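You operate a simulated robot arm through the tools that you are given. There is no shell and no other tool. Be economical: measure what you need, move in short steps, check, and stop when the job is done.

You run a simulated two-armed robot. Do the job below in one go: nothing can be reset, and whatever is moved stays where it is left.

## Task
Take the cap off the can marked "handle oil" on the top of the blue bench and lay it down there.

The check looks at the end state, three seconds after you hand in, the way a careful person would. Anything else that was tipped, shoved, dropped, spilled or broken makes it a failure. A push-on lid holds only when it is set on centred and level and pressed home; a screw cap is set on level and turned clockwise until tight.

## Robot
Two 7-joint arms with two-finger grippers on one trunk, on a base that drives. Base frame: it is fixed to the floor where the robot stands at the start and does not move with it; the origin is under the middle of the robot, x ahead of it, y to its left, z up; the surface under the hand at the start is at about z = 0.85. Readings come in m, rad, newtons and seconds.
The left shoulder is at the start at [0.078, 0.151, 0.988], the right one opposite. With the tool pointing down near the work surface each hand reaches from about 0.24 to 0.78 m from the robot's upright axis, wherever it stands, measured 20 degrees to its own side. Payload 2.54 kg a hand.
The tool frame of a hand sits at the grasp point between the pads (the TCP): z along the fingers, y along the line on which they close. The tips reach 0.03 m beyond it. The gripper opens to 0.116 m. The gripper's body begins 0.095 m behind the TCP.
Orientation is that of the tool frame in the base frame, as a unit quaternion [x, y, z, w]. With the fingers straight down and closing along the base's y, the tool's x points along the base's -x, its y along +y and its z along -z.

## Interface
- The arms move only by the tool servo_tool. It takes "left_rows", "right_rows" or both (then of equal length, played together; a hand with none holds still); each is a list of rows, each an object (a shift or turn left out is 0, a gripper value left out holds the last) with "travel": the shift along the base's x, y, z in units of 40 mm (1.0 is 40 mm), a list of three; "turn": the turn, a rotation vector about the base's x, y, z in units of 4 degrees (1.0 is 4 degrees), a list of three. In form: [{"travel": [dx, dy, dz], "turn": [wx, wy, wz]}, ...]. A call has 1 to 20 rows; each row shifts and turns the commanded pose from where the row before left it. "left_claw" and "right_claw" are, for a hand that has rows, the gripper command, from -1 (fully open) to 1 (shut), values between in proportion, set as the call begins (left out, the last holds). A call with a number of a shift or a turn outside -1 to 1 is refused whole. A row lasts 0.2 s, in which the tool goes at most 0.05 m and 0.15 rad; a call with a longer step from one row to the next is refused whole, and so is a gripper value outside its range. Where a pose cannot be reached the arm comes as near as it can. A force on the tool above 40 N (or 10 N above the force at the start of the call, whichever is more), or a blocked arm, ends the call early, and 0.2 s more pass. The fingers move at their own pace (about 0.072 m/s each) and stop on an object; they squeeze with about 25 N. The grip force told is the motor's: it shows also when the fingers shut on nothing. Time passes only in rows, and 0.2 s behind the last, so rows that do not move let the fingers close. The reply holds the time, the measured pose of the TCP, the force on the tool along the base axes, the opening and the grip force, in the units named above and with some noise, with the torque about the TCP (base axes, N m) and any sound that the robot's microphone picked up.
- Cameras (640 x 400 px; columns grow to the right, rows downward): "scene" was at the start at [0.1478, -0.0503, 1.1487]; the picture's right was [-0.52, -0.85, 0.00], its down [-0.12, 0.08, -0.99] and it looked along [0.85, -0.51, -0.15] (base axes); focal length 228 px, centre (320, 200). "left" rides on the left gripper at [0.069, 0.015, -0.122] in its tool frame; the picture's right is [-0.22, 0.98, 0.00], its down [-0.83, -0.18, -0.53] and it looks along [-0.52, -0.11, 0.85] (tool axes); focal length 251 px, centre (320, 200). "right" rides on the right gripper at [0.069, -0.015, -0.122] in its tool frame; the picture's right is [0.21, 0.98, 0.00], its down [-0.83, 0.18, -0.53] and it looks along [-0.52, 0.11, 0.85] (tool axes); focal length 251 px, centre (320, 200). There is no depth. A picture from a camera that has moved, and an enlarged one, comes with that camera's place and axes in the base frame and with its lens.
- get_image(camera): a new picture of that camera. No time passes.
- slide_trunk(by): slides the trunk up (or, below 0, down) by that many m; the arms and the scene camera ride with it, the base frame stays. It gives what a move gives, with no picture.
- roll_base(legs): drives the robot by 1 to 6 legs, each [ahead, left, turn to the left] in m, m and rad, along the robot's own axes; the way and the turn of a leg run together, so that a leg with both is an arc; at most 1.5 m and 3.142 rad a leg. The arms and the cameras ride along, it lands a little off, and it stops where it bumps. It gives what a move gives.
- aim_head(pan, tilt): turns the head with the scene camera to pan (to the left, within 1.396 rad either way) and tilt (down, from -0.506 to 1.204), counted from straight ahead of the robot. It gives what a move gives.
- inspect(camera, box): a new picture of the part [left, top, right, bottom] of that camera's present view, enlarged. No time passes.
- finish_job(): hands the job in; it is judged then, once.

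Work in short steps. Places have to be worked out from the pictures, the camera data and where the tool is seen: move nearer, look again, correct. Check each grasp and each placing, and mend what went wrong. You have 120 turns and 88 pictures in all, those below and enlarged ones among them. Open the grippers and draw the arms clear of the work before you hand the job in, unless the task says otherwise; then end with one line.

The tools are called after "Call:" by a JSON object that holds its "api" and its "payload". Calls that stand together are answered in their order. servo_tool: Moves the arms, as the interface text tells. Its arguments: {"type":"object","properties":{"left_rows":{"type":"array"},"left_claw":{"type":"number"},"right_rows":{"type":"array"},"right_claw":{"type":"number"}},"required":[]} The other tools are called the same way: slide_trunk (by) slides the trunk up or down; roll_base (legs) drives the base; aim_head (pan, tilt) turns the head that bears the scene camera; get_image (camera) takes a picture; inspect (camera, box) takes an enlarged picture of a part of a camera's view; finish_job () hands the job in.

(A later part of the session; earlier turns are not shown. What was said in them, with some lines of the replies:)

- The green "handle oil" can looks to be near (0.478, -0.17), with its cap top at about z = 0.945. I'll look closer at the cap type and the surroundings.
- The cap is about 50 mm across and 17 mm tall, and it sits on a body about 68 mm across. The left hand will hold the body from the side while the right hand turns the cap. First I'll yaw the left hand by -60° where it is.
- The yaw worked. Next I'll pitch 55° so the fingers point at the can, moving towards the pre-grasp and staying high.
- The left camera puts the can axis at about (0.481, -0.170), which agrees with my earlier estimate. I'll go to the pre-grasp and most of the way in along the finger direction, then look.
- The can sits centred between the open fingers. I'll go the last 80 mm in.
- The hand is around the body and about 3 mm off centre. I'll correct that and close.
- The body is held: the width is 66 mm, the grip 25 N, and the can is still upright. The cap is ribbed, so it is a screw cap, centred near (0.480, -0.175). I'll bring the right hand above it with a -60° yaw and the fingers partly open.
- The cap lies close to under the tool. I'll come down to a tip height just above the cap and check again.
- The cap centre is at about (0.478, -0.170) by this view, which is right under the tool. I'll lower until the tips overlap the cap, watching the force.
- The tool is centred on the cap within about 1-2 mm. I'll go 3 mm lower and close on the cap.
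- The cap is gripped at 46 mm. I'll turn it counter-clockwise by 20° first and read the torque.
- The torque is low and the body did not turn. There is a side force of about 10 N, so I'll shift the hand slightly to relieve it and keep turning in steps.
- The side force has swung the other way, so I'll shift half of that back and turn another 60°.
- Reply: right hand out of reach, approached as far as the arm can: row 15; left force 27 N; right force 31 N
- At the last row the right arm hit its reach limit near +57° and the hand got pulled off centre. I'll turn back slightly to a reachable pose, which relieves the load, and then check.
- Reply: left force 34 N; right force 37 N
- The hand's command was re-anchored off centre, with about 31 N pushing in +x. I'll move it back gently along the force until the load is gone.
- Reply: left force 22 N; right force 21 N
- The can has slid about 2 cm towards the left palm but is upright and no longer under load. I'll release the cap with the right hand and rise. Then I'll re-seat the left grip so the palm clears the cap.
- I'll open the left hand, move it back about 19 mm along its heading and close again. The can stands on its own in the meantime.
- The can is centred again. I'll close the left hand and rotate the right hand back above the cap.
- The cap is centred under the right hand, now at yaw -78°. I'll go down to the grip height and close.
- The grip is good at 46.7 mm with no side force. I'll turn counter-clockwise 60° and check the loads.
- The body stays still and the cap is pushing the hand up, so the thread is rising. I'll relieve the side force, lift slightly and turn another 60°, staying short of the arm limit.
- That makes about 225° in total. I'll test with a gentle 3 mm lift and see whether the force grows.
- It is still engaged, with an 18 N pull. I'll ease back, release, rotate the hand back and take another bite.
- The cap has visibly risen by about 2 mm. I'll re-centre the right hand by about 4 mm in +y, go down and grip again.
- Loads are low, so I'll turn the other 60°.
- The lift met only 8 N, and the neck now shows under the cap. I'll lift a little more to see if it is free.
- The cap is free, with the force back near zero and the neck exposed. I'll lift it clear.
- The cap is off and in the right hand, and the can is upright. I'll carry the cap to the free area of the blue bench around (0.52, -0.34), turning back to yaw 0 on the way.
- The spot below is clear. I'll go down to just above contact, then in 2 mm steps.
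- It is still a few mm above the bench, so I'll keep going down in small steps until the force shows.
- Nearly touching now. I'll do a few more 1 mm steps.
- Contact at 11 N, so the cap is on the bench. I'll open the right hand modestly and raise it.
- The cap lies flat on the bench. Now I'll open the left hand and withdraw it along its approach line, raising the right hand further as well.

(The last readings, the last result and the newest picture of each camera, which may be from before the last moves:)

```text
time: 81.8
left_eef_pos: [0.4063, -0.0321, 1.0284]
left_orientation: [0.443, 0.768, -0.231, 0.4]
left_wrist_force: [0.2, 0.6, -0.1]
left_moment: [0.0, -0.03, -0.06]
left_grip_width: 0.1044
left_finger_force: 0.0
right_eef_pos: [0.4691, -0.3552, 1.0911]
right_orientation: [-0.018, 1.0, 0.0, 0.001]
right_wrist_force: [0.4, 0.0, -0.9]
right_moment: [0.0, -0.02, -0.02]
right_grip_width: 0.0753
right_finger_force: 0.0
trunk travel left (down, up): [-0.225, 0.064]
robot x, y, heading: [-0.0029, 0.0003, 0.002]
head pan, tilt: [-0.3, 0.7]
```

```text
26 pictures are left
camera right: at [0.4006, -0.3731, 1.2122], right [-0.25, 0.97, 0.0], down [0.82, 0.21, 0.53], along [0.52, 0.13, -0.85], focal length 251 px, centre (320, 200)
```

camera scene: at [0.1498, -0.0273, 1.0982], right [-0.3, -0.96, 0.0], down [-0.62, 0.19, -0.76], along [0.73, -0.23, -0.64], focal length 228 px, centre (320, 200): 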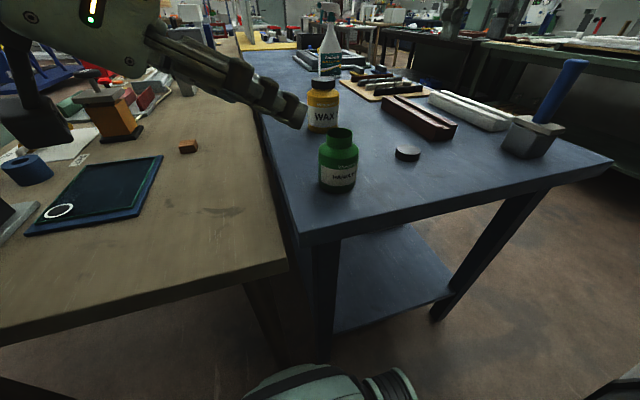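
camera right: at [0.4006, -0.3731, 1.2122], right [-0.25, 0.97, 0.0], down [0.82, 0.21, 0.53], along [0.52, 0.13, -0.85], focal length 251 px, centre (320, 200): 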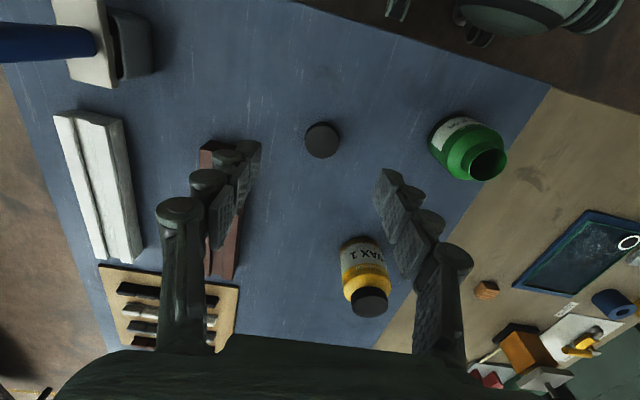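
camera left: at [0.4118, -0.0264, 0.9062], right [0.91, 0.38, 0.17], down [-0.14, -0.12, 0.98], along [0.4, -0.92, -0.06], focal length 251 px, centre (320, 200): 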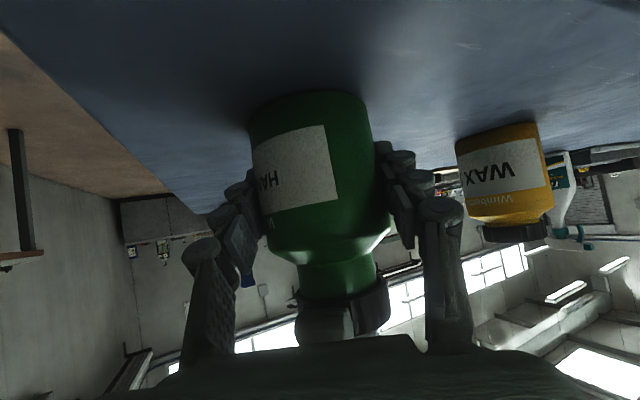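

The open can stands upright, the cap lies flat on the blue bench, nothing else has moved, and both arms are clear with open grippers. I'll hand in.

Call:
{"api": "finish_job", "payload": {}}

```text
The job is handed in.
```

I unscrewed the "handle oil" cap and laid it flat on the blue bench; the can stands upright about 2 cm from where it started, and nothing else was moved.
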